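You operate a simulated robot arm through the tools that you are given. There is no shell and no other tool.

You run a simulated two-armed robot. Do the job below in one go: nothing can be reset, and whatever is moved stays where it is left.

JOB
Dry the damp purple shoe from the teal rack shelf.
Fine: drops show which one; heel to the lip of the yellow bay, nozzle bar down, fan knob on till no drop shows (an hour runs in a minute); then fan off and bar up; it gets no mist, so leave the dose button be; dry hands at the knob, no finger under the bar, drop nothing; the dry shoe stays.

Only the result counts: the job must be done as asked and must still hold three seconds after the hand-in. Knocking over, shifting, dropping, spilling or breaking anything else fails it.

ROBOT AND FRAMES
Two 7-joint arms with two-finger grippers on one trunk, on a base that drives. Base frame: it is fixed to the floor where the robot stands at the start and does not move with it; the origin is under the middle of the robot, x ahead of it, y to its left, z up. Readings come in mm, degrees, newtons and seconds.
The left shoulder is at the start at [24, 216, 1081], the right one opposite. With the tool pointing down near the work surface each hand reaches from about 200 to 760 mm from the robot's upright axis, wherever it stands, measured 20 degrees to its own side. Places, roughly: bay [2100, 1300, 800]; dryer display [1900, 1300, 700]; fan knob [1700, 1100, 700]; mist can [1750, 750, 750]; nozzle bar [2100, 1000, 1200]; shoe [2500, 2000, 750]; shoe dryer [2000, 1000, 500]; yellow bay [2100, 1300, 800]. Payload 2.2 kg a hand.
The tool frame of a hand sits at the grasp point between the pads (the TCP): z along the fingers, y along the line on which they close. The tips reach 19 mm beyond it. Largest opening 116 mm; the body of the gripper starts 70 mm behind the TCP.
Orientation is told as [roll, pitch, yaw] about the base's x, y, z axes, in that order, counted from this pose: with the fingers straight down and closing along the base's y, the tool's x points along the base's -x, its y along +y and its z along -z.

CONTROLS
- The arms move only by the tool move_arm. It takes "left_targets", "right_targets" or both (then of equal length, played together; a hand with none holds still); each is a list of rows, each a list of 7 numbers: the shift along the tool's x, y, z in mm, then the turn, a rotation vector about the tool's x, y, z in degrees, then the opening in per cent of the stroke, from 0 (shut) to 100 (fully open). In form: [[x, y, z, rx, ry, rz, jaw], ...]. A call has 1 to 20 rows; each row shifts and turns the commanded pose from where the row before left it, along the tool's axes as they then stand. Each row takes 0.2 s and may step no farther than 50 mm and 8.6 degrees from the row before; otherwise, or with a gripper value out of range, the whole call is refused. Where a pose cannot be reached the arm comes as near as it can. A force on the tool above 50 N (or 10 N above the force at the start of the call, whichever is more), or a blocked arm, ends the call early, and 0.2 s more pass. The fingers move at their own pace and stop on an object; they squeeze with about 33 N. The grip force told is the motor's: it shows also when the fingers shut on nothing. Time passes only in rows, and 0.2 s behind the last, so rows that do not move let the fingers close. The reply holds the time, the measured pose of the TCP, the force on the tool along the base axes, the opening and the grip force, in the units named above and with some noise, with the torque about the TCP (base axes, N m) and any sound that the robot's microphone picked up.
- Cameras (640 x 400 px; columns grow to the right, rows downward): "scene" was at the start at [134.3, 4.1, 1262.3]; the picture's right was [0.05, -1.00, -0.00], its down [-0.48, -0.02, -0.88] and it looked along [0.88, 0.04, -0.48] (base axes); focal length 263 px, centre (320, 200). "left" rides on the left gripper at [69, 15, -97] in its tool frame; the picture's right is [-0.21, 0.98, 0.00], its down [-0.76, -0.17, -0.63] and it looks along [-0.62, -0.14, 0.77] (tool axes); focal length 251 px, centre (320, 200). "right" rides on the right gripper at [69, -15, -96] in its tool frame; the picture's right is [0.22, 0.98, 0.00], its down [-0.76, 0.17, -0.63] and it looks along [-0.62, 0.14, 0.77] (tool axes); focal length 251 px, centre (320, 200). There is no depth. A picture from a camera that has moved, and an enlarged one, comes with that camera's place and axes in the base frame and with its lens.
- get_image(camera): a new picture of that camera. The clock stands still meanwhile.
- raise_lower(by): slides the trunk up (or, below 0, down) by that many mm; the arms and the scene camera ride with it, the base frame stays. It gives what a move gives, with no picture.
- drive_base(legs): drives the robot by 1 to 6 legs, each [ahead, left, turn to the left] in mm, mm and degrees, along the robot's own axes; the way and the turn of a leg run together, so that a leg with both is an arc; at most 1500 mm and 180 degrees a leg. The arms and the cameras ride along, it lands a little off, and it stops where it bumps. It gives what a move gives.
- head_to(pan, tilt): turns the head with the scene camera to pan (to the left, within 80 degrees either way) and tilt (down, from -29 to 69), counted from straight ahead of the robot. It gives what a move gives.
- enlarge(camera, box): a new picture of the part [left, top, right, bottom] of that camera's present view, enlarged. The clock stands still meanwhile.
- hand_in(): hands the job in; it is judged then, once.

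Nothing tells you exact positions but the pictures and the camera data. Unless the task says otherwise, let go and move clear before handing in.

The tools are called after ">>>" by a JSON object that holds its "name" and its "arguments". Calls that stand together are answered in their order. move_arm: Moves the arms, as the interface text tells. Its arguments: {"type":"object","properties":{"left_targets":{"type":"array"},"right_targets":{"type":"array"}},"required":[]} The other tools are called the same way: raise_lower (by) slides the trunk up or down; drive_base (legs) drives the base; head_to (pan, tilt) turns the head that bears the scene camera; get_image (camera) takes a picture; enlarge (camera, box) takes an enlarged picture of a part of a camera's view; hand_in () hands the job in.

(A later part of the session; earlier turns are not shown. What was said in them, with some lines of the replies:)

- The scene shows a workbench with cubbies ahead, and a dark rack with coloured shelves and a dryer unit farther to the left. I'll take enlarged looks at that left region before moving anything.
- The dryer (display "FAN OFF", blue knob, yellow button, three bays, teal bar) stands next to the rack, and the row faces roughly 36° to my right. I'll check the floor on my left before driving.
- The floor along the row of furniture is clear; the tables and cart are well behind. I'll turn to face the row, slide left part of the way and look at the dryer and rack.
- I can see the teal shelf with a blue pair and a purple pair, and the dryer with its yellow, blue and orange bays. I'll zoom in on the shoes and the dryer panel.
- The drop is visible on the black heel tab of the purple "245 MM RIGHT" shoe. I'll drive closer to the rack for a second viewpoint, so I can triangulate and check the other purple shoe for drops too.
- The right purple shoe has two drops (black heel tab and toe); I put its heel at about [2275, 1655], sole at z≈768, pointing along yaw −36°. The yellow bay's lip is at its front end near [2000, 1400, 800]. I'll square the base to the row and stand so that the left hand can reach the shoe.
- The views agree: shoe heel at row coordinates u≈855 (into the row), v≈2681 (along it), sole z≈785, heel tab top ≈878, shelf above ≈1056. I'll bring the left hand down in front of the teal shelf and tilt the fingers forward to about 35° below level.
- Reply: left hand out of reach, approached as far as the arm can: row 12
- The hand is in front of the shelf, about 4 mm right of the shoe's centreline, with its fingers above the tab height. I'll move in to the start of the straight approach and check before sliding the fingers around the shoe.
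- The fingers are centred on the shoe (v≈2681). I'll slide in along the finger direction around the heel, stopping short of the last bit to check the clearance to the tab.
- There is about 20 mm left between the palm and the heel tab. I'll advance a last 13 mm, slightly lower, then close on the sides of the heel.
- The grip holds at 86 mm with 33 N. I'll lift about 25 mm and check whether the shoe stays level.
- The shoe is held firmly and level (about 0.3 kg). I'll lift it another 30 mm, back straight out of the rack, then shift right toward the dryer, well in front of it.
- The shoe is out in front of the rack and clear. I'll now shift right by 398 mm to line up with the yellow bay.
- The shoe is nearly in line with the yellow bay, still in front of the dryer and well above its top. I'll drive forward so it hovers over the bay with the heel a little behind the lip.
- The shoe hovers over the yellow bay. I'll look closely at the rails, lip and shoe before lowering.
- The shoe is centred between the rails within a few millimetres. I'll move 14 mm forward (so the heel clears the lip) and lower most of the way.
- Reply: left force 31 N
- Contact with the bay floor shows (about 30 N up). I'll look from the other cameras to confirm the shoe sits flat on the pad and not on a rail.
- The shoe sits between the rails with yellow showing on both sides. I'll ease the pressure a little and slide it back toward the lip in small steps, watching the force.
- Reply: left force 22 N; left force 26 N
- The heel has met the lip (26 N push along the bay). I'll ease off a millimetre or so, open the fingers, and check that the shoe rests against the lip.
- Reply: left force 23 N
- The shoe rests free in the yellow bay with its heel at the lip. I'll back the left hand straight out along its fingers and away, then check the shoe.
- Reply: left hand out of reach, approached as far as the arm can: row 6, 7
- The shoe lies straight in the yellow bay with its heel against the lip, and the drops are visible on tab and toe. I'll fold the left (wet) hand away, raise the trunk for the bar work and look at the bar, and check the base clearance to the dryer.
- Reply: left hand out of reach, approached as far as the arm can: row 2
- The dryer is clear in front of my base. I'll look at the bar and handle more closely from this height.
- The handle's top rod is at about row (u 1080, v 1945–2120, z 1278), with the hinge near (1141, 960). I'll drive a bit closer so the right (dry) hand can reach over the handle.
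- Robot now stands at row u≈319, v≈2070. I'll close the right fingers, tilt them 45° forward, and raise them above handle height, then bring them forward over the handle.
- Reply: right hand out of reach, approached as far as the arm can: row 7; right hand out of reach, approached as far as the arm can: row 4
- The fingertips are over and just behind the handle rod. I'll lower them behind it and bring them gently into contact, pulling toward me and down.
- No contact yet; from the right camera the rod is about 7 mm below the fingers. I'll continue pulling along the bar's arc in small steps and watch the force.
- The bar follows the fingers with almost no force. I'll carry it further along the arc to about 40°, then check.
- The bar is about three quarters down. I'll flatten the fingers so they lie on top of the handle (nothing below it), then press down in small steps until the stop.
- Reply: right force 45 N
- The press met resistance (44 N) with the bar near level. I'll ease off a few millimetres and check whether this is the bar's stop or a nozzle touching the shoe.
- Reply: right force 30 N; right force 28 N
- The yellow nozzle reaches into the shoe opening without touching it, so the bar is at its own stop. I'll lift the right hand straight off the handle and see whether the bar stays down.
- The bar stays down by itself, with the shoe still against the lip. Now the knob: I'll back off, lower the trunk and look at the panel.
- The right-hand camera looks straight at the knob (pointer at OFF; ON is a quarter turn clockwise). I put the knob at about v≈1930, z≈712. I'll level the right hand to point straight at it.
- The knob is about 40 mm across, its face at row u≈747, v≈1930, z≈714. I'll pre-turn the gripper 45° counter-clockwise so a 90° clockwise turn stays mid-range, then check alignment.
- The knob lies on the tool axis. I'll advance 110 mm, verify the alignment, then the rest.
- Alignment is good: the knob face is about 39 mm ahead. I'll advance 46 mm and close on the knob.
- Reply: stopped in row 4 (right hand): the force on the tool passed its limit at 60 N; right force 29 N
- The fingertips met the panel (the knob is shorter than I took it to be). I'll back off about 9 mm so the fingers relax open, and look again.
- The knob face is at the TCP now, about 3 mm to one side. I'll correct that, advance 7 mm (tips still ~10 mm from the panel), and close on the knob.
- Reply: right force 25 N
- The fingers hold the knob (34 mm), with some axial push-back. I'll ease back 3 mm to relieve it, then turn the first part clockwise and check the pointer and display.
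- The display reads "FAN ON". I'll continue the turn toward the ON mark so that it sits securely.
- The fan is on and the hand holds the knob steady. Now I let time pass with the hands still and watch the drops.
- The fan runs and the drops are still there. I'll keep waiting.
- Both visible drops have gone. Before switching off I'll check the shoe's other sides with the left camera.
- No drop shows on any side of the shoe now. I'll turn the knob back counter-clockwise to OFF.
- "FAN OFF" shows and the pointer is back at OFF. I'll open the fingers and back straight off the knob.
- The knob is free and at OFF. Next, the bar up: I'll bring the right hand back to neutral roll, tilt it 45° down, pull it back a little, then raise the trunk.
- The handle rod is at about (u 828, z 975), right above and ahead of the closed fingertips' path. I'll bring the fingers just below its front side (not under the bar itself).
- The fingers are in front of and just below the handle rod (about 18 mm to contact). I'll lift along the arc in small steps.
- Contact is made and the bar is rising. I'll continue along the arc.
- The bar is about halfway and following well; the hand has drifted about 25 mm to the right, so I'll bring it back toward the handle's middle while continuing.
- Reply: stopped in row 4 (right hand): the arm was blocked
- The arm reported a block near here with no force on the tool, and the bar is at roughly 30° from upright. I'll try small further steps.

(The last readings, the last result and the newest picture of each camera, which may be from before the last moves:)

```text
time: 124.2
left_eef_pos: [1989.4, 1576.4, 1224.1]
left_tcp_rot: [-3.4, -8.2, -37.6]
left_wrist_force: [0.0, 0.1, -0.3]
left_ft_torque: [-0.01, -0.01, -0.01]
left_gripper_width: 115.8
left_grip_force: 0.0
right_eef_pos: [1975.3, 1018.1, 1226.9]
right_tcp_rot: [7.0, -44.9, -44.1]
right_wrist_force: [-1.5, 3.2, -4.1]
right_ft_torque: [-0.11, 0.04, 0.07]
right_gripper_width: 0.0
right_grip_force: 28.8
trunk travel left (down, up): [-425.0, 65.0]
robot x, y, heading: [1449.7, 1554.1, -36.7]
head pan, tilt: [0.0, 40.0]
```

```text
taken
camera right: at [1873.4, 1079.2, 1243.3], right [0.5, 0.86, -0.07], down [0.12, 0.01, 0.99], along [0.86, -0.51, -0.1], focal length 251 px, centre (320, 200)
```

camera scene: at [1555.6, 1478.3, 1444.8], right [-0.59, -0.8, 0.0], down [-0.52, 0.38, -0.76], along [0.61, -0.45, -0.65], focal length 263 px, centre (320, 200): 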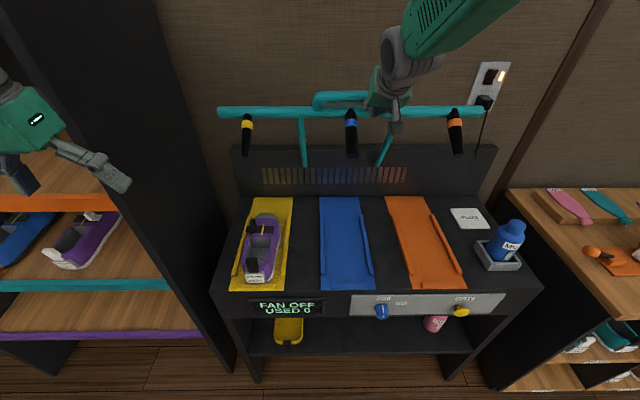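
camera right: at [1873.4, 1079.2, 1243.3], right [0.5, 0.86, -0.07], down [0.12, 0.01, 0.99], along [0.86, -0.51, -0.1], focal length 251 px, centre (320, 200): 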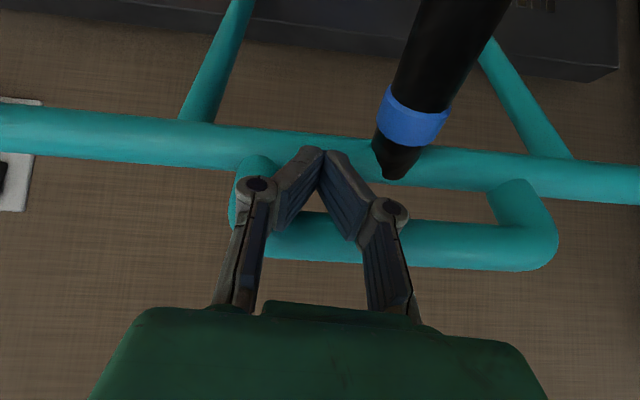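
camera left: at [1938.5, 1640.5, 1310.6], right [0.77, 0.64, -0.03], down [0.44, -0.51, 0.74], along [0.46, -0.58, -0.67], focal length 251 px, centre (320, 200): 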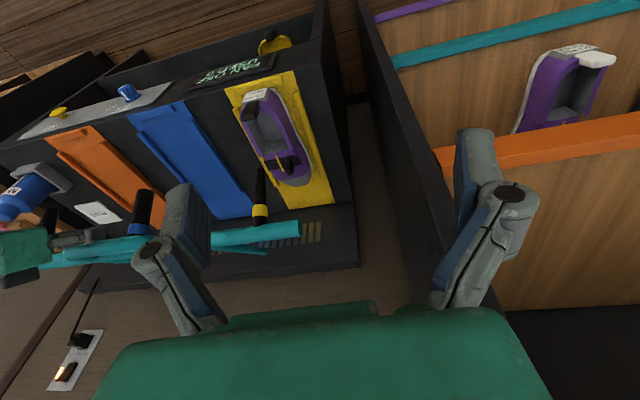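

>>> {"name": "move_arm", "arguments": {"right_targets": [[-10, 1, 2, 0, 0, 0, 0], [-10, 1, 3, 0, 0, 0, 0], [-10, 1, 4, 0, 0, 0, 0], [0, 0, 0, 0, 0, 0, 0]]}}

>>> {"name": "get_image", "arguments": {"camera": "right"}}

>>> {"name": "get_image", "arguments": {"camera": "scene"}}

```text
time: 125.2
left_eef_pos: [1988.1, 1577.8, 1226.0]
left_tcp_rot: [-3.4, -8.2, -37.7]
left_wrist_force: [-0.5, 0.0, 0.1]
left_ft_torque: [0.03, 0.02, 0.02]
left_gripper_width: 115.9
left_grip_force: 0.1
right_eef_pos: [1998.0, 1000.1, 1243.5]
right_tcp_rot: [7.3, -45.1, -44.2]
right_wrist_force: [0.4, 2.9, -5.0]
right_ft_torque: [-0.09, 0.11, 0.04]
right_gripper_width: 0.0
right_grip_force: 28.7
trunk travel left (down, up): [-425.0, 65.0]
robot x, y, heading: [1450.4, 1557.1, -36.6]
head pan, tilt: [0.0, 40.0]
```

```text
taken
camera right: at [1895.7, 1061.2, 1260.2], right [0.51, 0.86, -0.07], down [0.11, 0.01, 0.99], along [0.85, -0.51, -0.09], focal length 251 px, centre (320, 200)
```

right: 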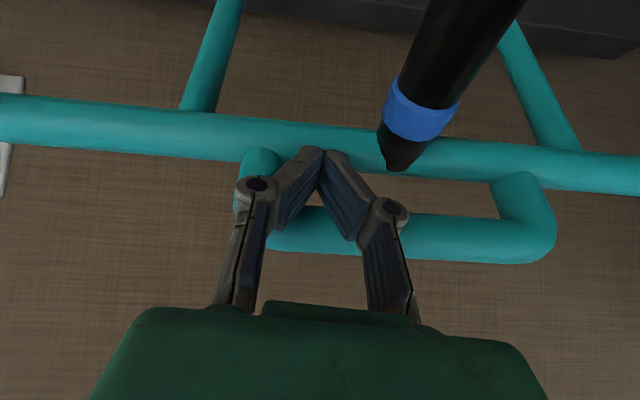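

```text
taken
camera scene: at [1557.0, 1477.9, 1444.7], right [-0.59, -0.8, 0.0], down [-0.52, 0.38, -0.76], along [0.61, -0.45, -0.65], focal length 263 px, centre (320, 200)
```

scene: 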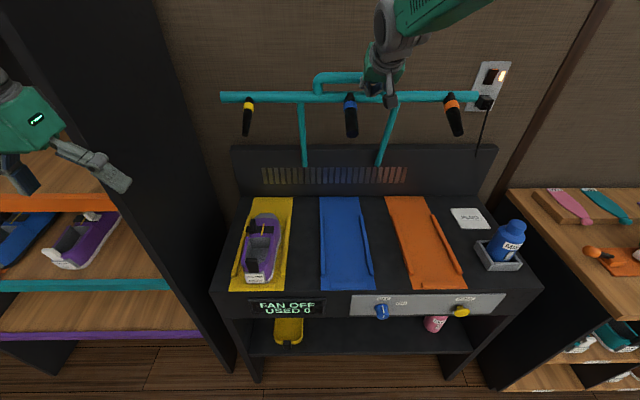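

The bar is nearly back up. I'll push the last bit gently until it meets its upper stop.

>>> {"name": "move_arm", "arguments": {"right_targets": [[-7, 1, 4, 0, 0, 0, 0], [-7, 1, 4, 0, 0, 0, 0], [0, 0, 0, 0, 0, 0, 0]]}}

>>> {"name": "get_image", "arguments": {"camera": "right"}}

>>> {"name": "get_image", "arguments": {"camera": "scene"}}

```text
time: 126.0
left_eef_pos: [1986.7, 1575.9, 1226.1]
left_tcp_rot: [-3.3, -8.3, -37.7]
left_wrist_force: [-0.1, -0.3, 0.1]
left_ft_torque: [-0.06, 0.01, 0.01]
left_gripper_width: 116.3
left_grip_force: 0.0
right_eef_pos: [2009.2, 990.8, 1248.5]
right_tcp_rot: [7.3, -45.1, -44.2]
right_wrist_force: [-1.7, 0.5, -0.8]
right_ft_torque: [-0.04, -0.02, 0.05]
right_gripper_width: 0.2
right_grip_force: 28.7
trunk travel left (down, up): [-425.0, 65.0]
robot x, y, heading: [1450.7, 1556.1, -36.7]
head pan, tilt: [0.0, 40.0]
```

```text
taken
camera right: at [1908.6, 1052.2, 1265.8], right [0.51, 0.86, -0.07], down [0.11, 0.01, 0.99], along [0.85, -0.51, -0.09], focal length 251 px, centre (320, 200)
```

right: 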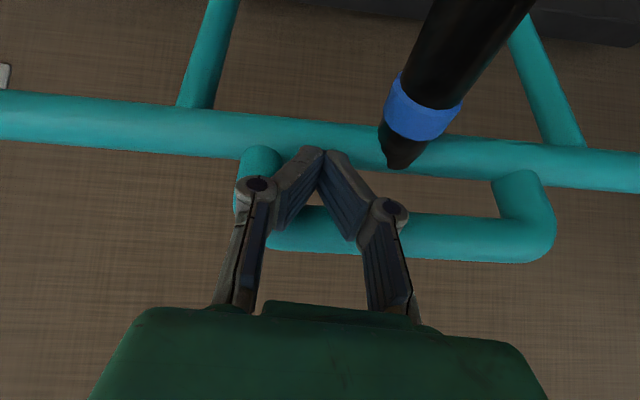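

```text
taken
camera scene: at [1555.4, 1477.4, 1444.8], right [-0.59, -0.8, 0.0], down [-0.52, 0.38, -0.76], along [0.61, -0.45, -0.65], focal length 263 px, centre (320, 200)
```

scene: 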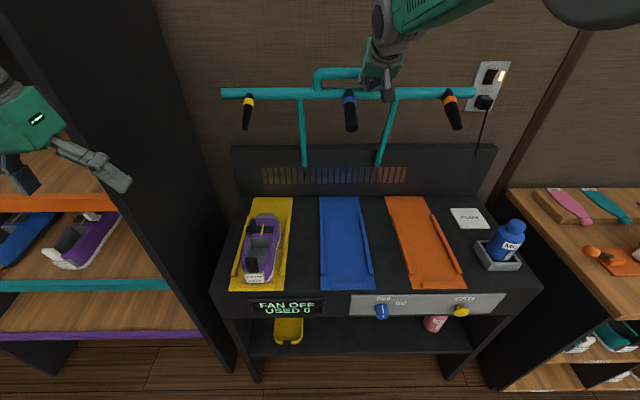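

>>> {"name": "move_arm", "arguments": {"right_targets": [[-6, 1, 5, 0, 0, 0, 0], [-6, 1, 5, 0, 0, 0, 0], [0, 0, 0, 0, 0, 0, 0]]}}

>>> {"name": "get_image", "arguments": {"camera": "right"}}

>>> {"name": "get_image", "arguments": {"camera": "scene"}}

```text
time: 126.8
left_eef_pos: [1989.7, 1576.9, 1225.0]
left_tcp_rot: [-3.3, -8.2, -37.6]
left_wrist_force: [-1.1, 0.4, 0.4]
left_ft_torque: [-0.02, -0.01, -0.01]
left_gripper_width: 116.0
left_grip_force: 0.1
right_eef_pos: [2023.4, 982.7, 1250.6]
right_tcp_rot: [7.2, -45.1, -44.3]
right_wrist_force: [-2.3, 0.6, -2.7]
right_ft_torque: [-0.04, -0.02, 0.02]
right_gripper_width: 0.1
right_grip_force: 28.6
trunk travel left (down, up): [-425.0, 65.0]
robot x, y, heading: [1449.2, 1554.0, -36.6]
head pan, tilt: [0.0, 40.0]
```

```text
taken
camera right: at [1921.9, 1044.2, 1266.7], right [0.51, 0.86, -0.07], down [0.11, 0.01, 0.99], along [0.85, -0.51, -0.09], focal length 251 px, centre (320, 200)
```

right: 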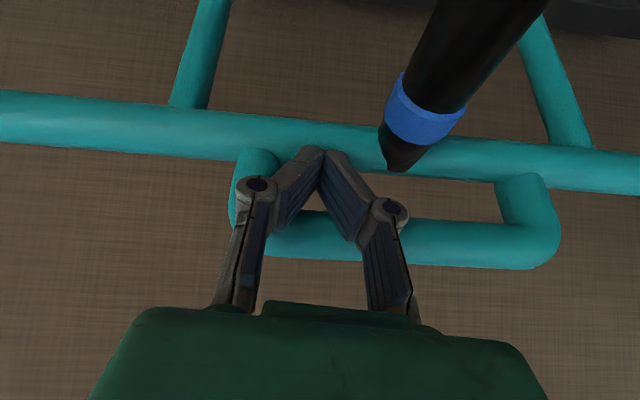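

```text
taken
camera scene: at [1556.4, 1477.6, 1444.7], right [-0.59, -0.8, 0.0], down [-0.52, 0.38, -0.76], along [0.61, -0.45, -0.65], focal length 263 px, centre (320, 200)
```

scene: 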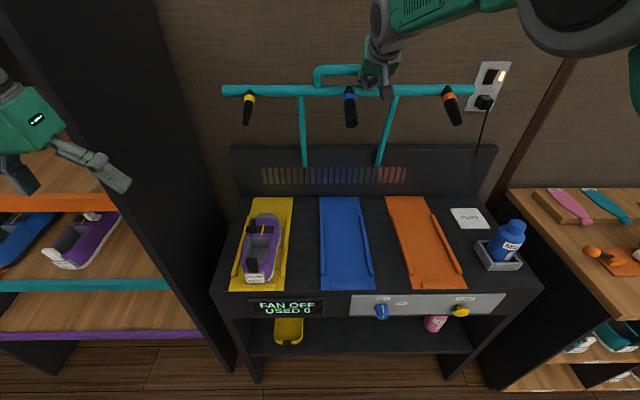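

>>> {"name": "move_arm", "arguments": {"right_targets": [[-6, 1, 5, 0, 0, 0, 0], [-6, 1, 5, 0, 0, 0, 0], [0, 0, 0, 0, 0, 0, 0]]}}

>>> {"name": "get_image", "arguments": {"camera": "right"}}

>>> {"name": "get_image", "arguments": {"camera": "scene"}}

```text
time: 127.4
left_eef_pos: [1984.6, 1576.8, 1227.9]
left_tcp_rot: [-3.4, -8.6, -37.7]
left_wrist_force: [0.5, 0.2, -0.5]
left_ft_torque: [0.04, 0.09, 0.0]
left_gripper_width: 116.0
left_grip_force: 0.1
right_eef_pos: [2029.1, 979.1, 1244.1]
right_tcp_rot: [6.6, -43.7, -43.9]
right_wrist_force: [-29.2, 17.6, 2.9]
right_ft_torque: [0.02, 0.38, -0.05]
right_gripper_width: 6.0
right_grip_force: 28.2
trunk travel left (down, up): [-425.0, 65.0]
robot x, y, heading: [1452.2, 1552.8, -36.4]
head pan, tilt: [0.0, 40.0]
stopped in row 3 (right hand): the force on the tool passed its limit at 52 N (the readings are from after the stop); the commanded pose is now the measured one
```

```text
taken
camera right: at [1927.4, 1040.5, 1264.4], right [0.5, 0.86, -0.07], down [0.14, 0.0, 0.99], along [0.85, -0.51, -0.12], focal length 251 px, centre (320, 200)
```

right: 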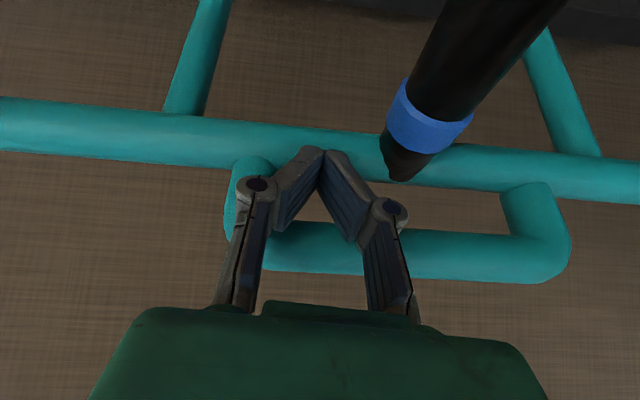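

```text
taken
camera scene: at [1551.4, 1479.7, 1445.2], right [-0.6, -0.8, 0.0], down [-0.52, 0.38, -0.76], along [0.61, -0.46, -0.64], focal length 263 px, centre (320, 200)
```

scene: 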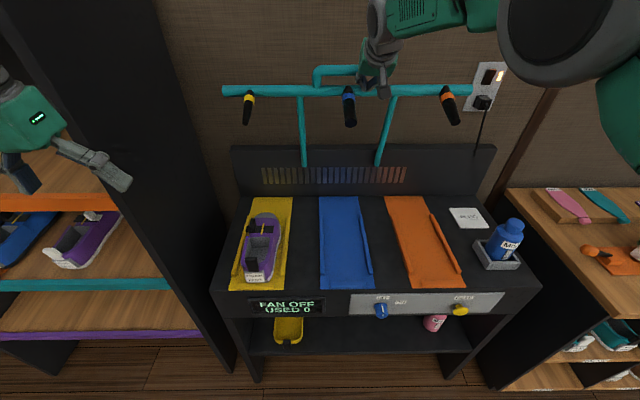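

The bar has reached its upper stop (force rose sharply). I'll withdraw the hand straight toward me and check that the bar stays up.

>>> {"name": "move_arm", "arguments": {"right_targets": [[7, 0, -7, 0, 0, 0, 0], [15, 0, -15, 0, 0, 0, 0], [22, 0, -22, 0, 0, 0, 0], [25, 0, -25, 0, 0, 0, 0], [25, 0, -25, 0, 0, 0, 0], [25, 0, -25, 0, 0, 0, 0], [0, 0, 0, 0, 0, 0, 0]]}}

>>> {"name": "get_image", "arguments": {"camera": "right"}}

>>> {"name": "get_image", "arguments": {"camera": "scene"}}

```text
time: 129.0
left_eef_pos: [1987.9, 1577.3, 1224.6]
left_tcp_rot: [-3.4, -8.4, -37.8]
left_wrist_force: [-0.5, -0.3, 0.2]
left_ft_torque: [-0.02, 0.0, 0.01]
left_gripper_width: 116.3
left_grip_force: 0.2
right_eef_pos: [1901.5, 1083.0, 1248.2]
right_tcp_rot: [7.8, -44.2, -44.9]
right_wrist_force: [-0.5, 0.9, -1.3]
right_ft_torque: [0.01, 0.02, 0.01]
right_gripper_width: 0.0
right_grip_force: 28.8
trunk travel left (down, up): [-425.0, 65.0]
robot x, y, heading: [1452.0, 1556.2, -36.6]
head pan, tilt: [0.0, 40.0]
```

```text
taken
camera right: at [1800.4, 1144.4, 1267.7], right [0.51, 0.86, -0.05], down [0.12, -0.01, 0.99], along [0.85, -0.51, -0.11], focal length 251 px, centre (320, 200)
```

right: 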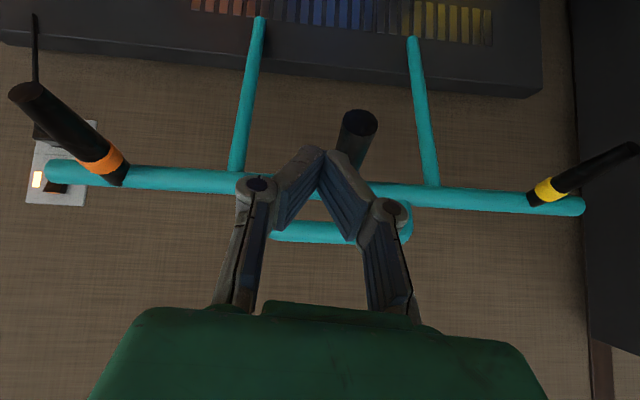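

```text
taken
camera scene: at [1557.2, 1478.6, 1444.6], right [-0.59, -0.8, 0.0], down [-0.52, 0.38, -0.76], along [0.61, -0.45, -0.65], focal length 263 px, centre (320, 200)
```

scene: 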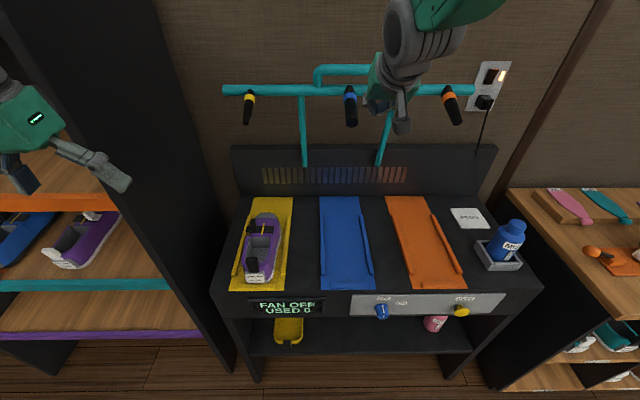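

The bar stays up. I'll drive to the earlier viewpoint to compare the bar's position with the start and check the shoe.

>>> {"name": "drive_base", "arguments": {"legs": [[-65, -77, 0.3]]}}

>>> {"name": "head_to", "arguments": {"pan": 0, "tilt": 20}}

>>> {"name": "get_image", "arguments": {"camera": "scene"}}

>>> {"name": "enlarge", "arguments": {"camera": "scene", "box": [190, 140, 430, 290]}}

```text
time: 130.2
left_eef_pos: [1911.1, 1586.7, 1217.1]
left_tcp_rot: [-4.8, -8.4, -37.1]
left_wrist_force: [0.5, -0.2, 0.0]
left_ft_torque: [-0.02, -0.01, 0.01]
left_gripper_width: 116.1
left_grip_force: 0.0
right_eef_pos: [1827.1, 1082.9, 1250.0]
right_tcp_rot: [7.2, -43.9, -44.9]
right_wrist_force: [2.2, 1.2, 0.2]
right_ft_torque: [-0.05, 0.06, -0.08]
right_gripper_width: 0.0
right_grip_force: 28.4
trunk travel left (down, up): [-425.0, 65.0]
robot x, y, heading: [1361.4, 1533.4, -36.0]
head pan, tilt: [0.0, 40.0]
```

```text
time: 131.0
left_eef_pos: [1903.8, 1585.2, 1223.5]
left_tcp_rot: [-4.3, -8.7, -36.9]
left_wrist_force: [-0.9, 0.6, 0.3]
left_ft_torque: [-0.04, 0.02, 0.0]
left_gripper_width: 116.0
left_grip_force: 0.0
right_eef_pos: [1812.9, 1070.2, 1259.8]
right_tcp_rot: [10.3, -43.9, -48.1]
right_wrist_force: [-0.1, 0.2, -0.4]
right_ft_torque: [0.01, 0.02, -0.04]
right_gripper_width: 0.0
right_grip_force: 28.3
trunk travel left (down, up): [-425.0, 65.0]
robot x, y, heading: [1362.5, 1540.3, -36.1]
head pan, tilt: [0.0, 20.0]
```

```text
taken
camera scene: at [1469.2, 1457.5, 1476.3], right [-0.59, -0.81, 0.0], down [-0.28, 0.2, -0.94], along [0.76, -0.55, -0.35], focal length 263 px, centre (320, 200)
```

scene: 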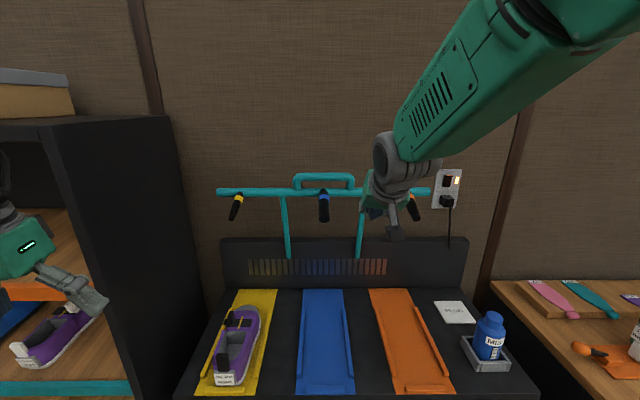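

```text
2.67 times, centred on (310, 215) of scene
camera zoom: at [1469.2, 1457.5, 1476.3], right [-0.59, -0.81, 0.0], down [-0.28, 0.2, -0.94], along [0.76, -0.55, -0.35], focal length 700 px, centre (347, 160)
```

zoom: 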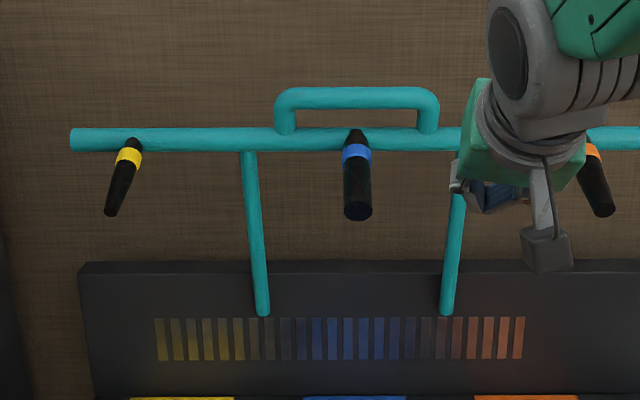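

The bar matches its original raised position. I'll back away from the dryer and take a final close look at the shoe, knob and display.

>>> {"name": "drive_base", "arguments": {"legs": [[-150, 0, 0]]}}

>>> {"name": "head_to", "arguments": {"pan": 5, "tilt": 38}}

>>> {"name": "get_image", "arguments": {"camera": "scene"}}

>>> {"name": "get_image", "arguments": {"camera": "left"}}

```text
time: 132.4
left_eef_pos: [1770.6, 1653.2, 1225.9]
left_tcp_rot: [-4.2, -8.2, -36.6]
left_wrist_force: [-0.5, 0.2, -0.1]
left_ft_torque: [0.01, 0.03, 0.02]
left_gripper_width: 116.1
left_grip_force: 0.1
right_eef_pos: [1685.2, 1147.4, 1248.4]
right_tcp_rot: [8.8, -43.7, -46.0]
right_wrist_force: [-0.8, -0.2, 0.1]
right_ft_torque: [0.05, 0.03, 0.01]
right_gripper_width: 0.0
right_grip_force: 28.2
trunk travel left (down, up): [-425.0, 65.0]
robot x, y, heading: [1238.1, 1617.6, -35.8]
head pan, tilt: [0.0, 20.0]
```

```text
time: 133.2
left_eef_pos: [1771.7, 1669.2, 1221.3]
left_tcp_rot: [-6.0, -8.2, -35.4]
left_wrist_force: [-0.4, 1.0, -0.8]
left_ft_torque: [-0.11, 0.0, -0.01]
left_gripper_width: 115.9
left_grip_force: 0.1
right_eef_pos: [1683.1, 1160.5, 1253.8]
right_tcp_rot: [8.5, -44.2, -45.6]
right_wrist_force: [0.2, 0.5, 0.3]
right_ft_torque: [-0.03, 0.0, -0.04]
right_gripper_width: 0.0
right_grip_force: 28.5
trunk travel left (down, up): [-425.0, 65.0]
robot x, y, heading: [1237.7, 1623.3, -36.3]
head pan, tilt: [5.0, 38.0]
```

```text
taken
camera scene: at [1362.4, 1577.8, 1447.5], right [-0.51, -0.86, 0.02], down [-0.54, 0.31, -0.79], along [0.67, -0.42, -0.62], focal length 263 px, centre (320, 200)
```

scene: 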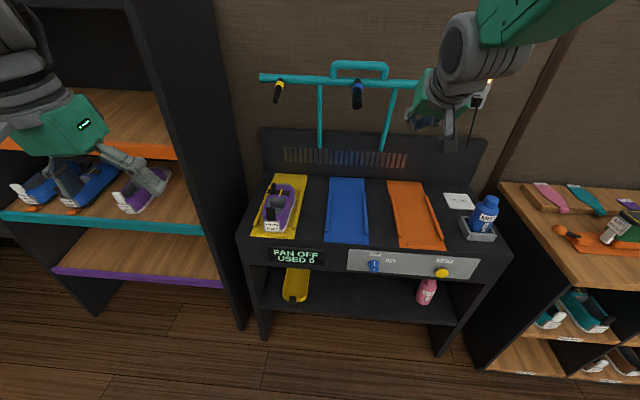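

```text
taken
camera left: at [1719.1, 1737.7, 1307.0], right [0.75, 0.66, -0.07], down [0.48, -0.46, 0.75], along [0.46, -0.59, -0.66], focal length 251 px, centre (320, 200)
```

left: 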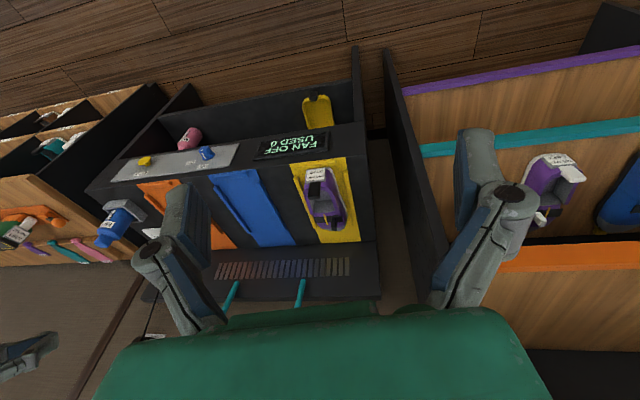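

>>> {"name": "enlarge", "arguments": {"camera": "scene", "box": [240, 170, 320, 240]}}

>>> {"name": "enlarge", "arguments": {"camera": "scene", "box": [260, 230, 480, 310]}}

>>> {"name": "enlarge", "arguments": {"camera": "left", "box": [280, 150, 380, 250]}}

```text
5.71 times, centred on (280, 205) of scene
camera zoom: at [1362.4, 1577.8, 1447.5], right [-0.51, -0.86, 0.02], down [-0.54, 0.31, -0.79], along [0.67, -0.42, -0.62], focal length 1500 px, centre (549, 171)
```

zoom: 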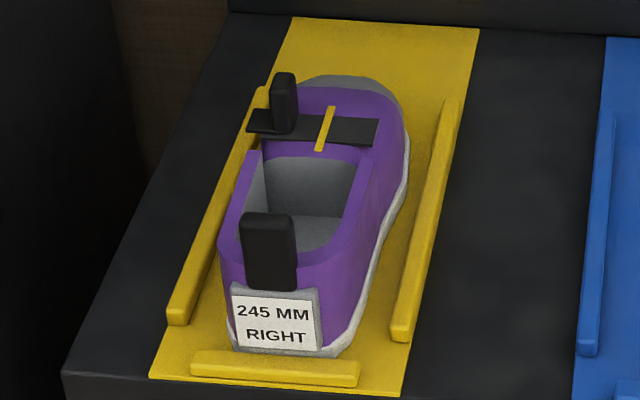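

```text
2.91 times, centred on (370, 270) of scene
camera zoom: at [1362.4, 1577.8, 1447.5], right [-0.51, -0.86, 0.02], down [-0.54, 0.31, -0.79], along [0.67, -0.42, -0.62], focal length 764 px, centre (174, -4)
```

zoom: 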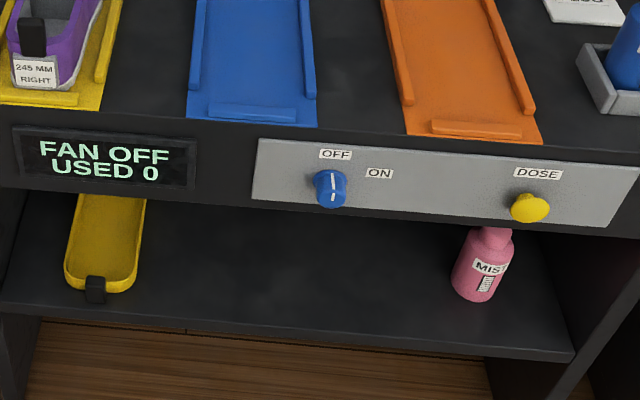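

```text
4.00 times, centred on (330, 200) of left
camera zoom: at [1719.1, 1737.7, 1307.0], right [0.75, 0.66, -0.07], down [0.48, -0.46, 0.75], along [0.46, -0.59, -0.66], focal length 1006 px, centre (280, 200)
```

zoom: 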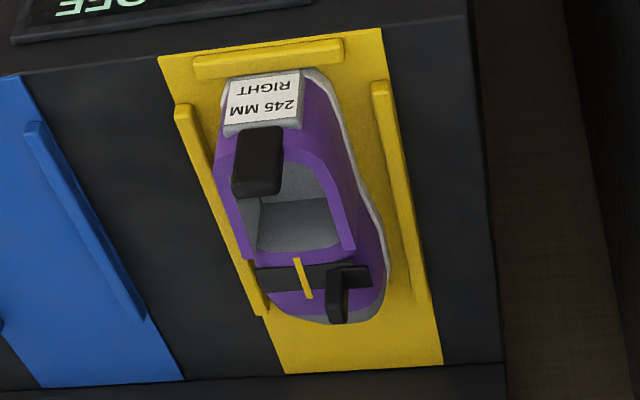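

The shoe sits in the yellow bay with its heel at the lip and no drops on it. The display reads "FAN OFF / USED 0", the knob points to OFF, the bar is up, and both hands are clear, so I'm handing in.

>>> {"name": "hand_in", "arguments": {}}

```text
The job is handed in.
```

The damp purple shoe is dry and in the yellow bay with its heel at the lip. It was the "245 MM RIGHT" one, with a drop on its heel tab and one on its toe. I have handed the job in, but the reply did not say whether it passed.

- **Drying:** I lowered the nozzle bar onto its stop and turned the fan on. It ran for about 19 seconds, until no drop showed from either camera view.
- **Fan and bar:** I turned the fan off and pushed the bar back up to its original position. The display reads "FAN OFF / USED 0", so no mist was dosed.
- **Hands:** The left hand carried the shoe, and only the dry right hand touched the knob. No finger went under the bar; to lift it I pushed from below on the handle in front. Nothing was dropped.
- **Knob contact:** On the first approach the right fingertips pressed against the panel beside the knob until the force limit stopped them. I backed off, and nothing moved or looked marked afterwards.

Both hands are clear of the dryer and the rack, and the shoe stays in the bay as asked.
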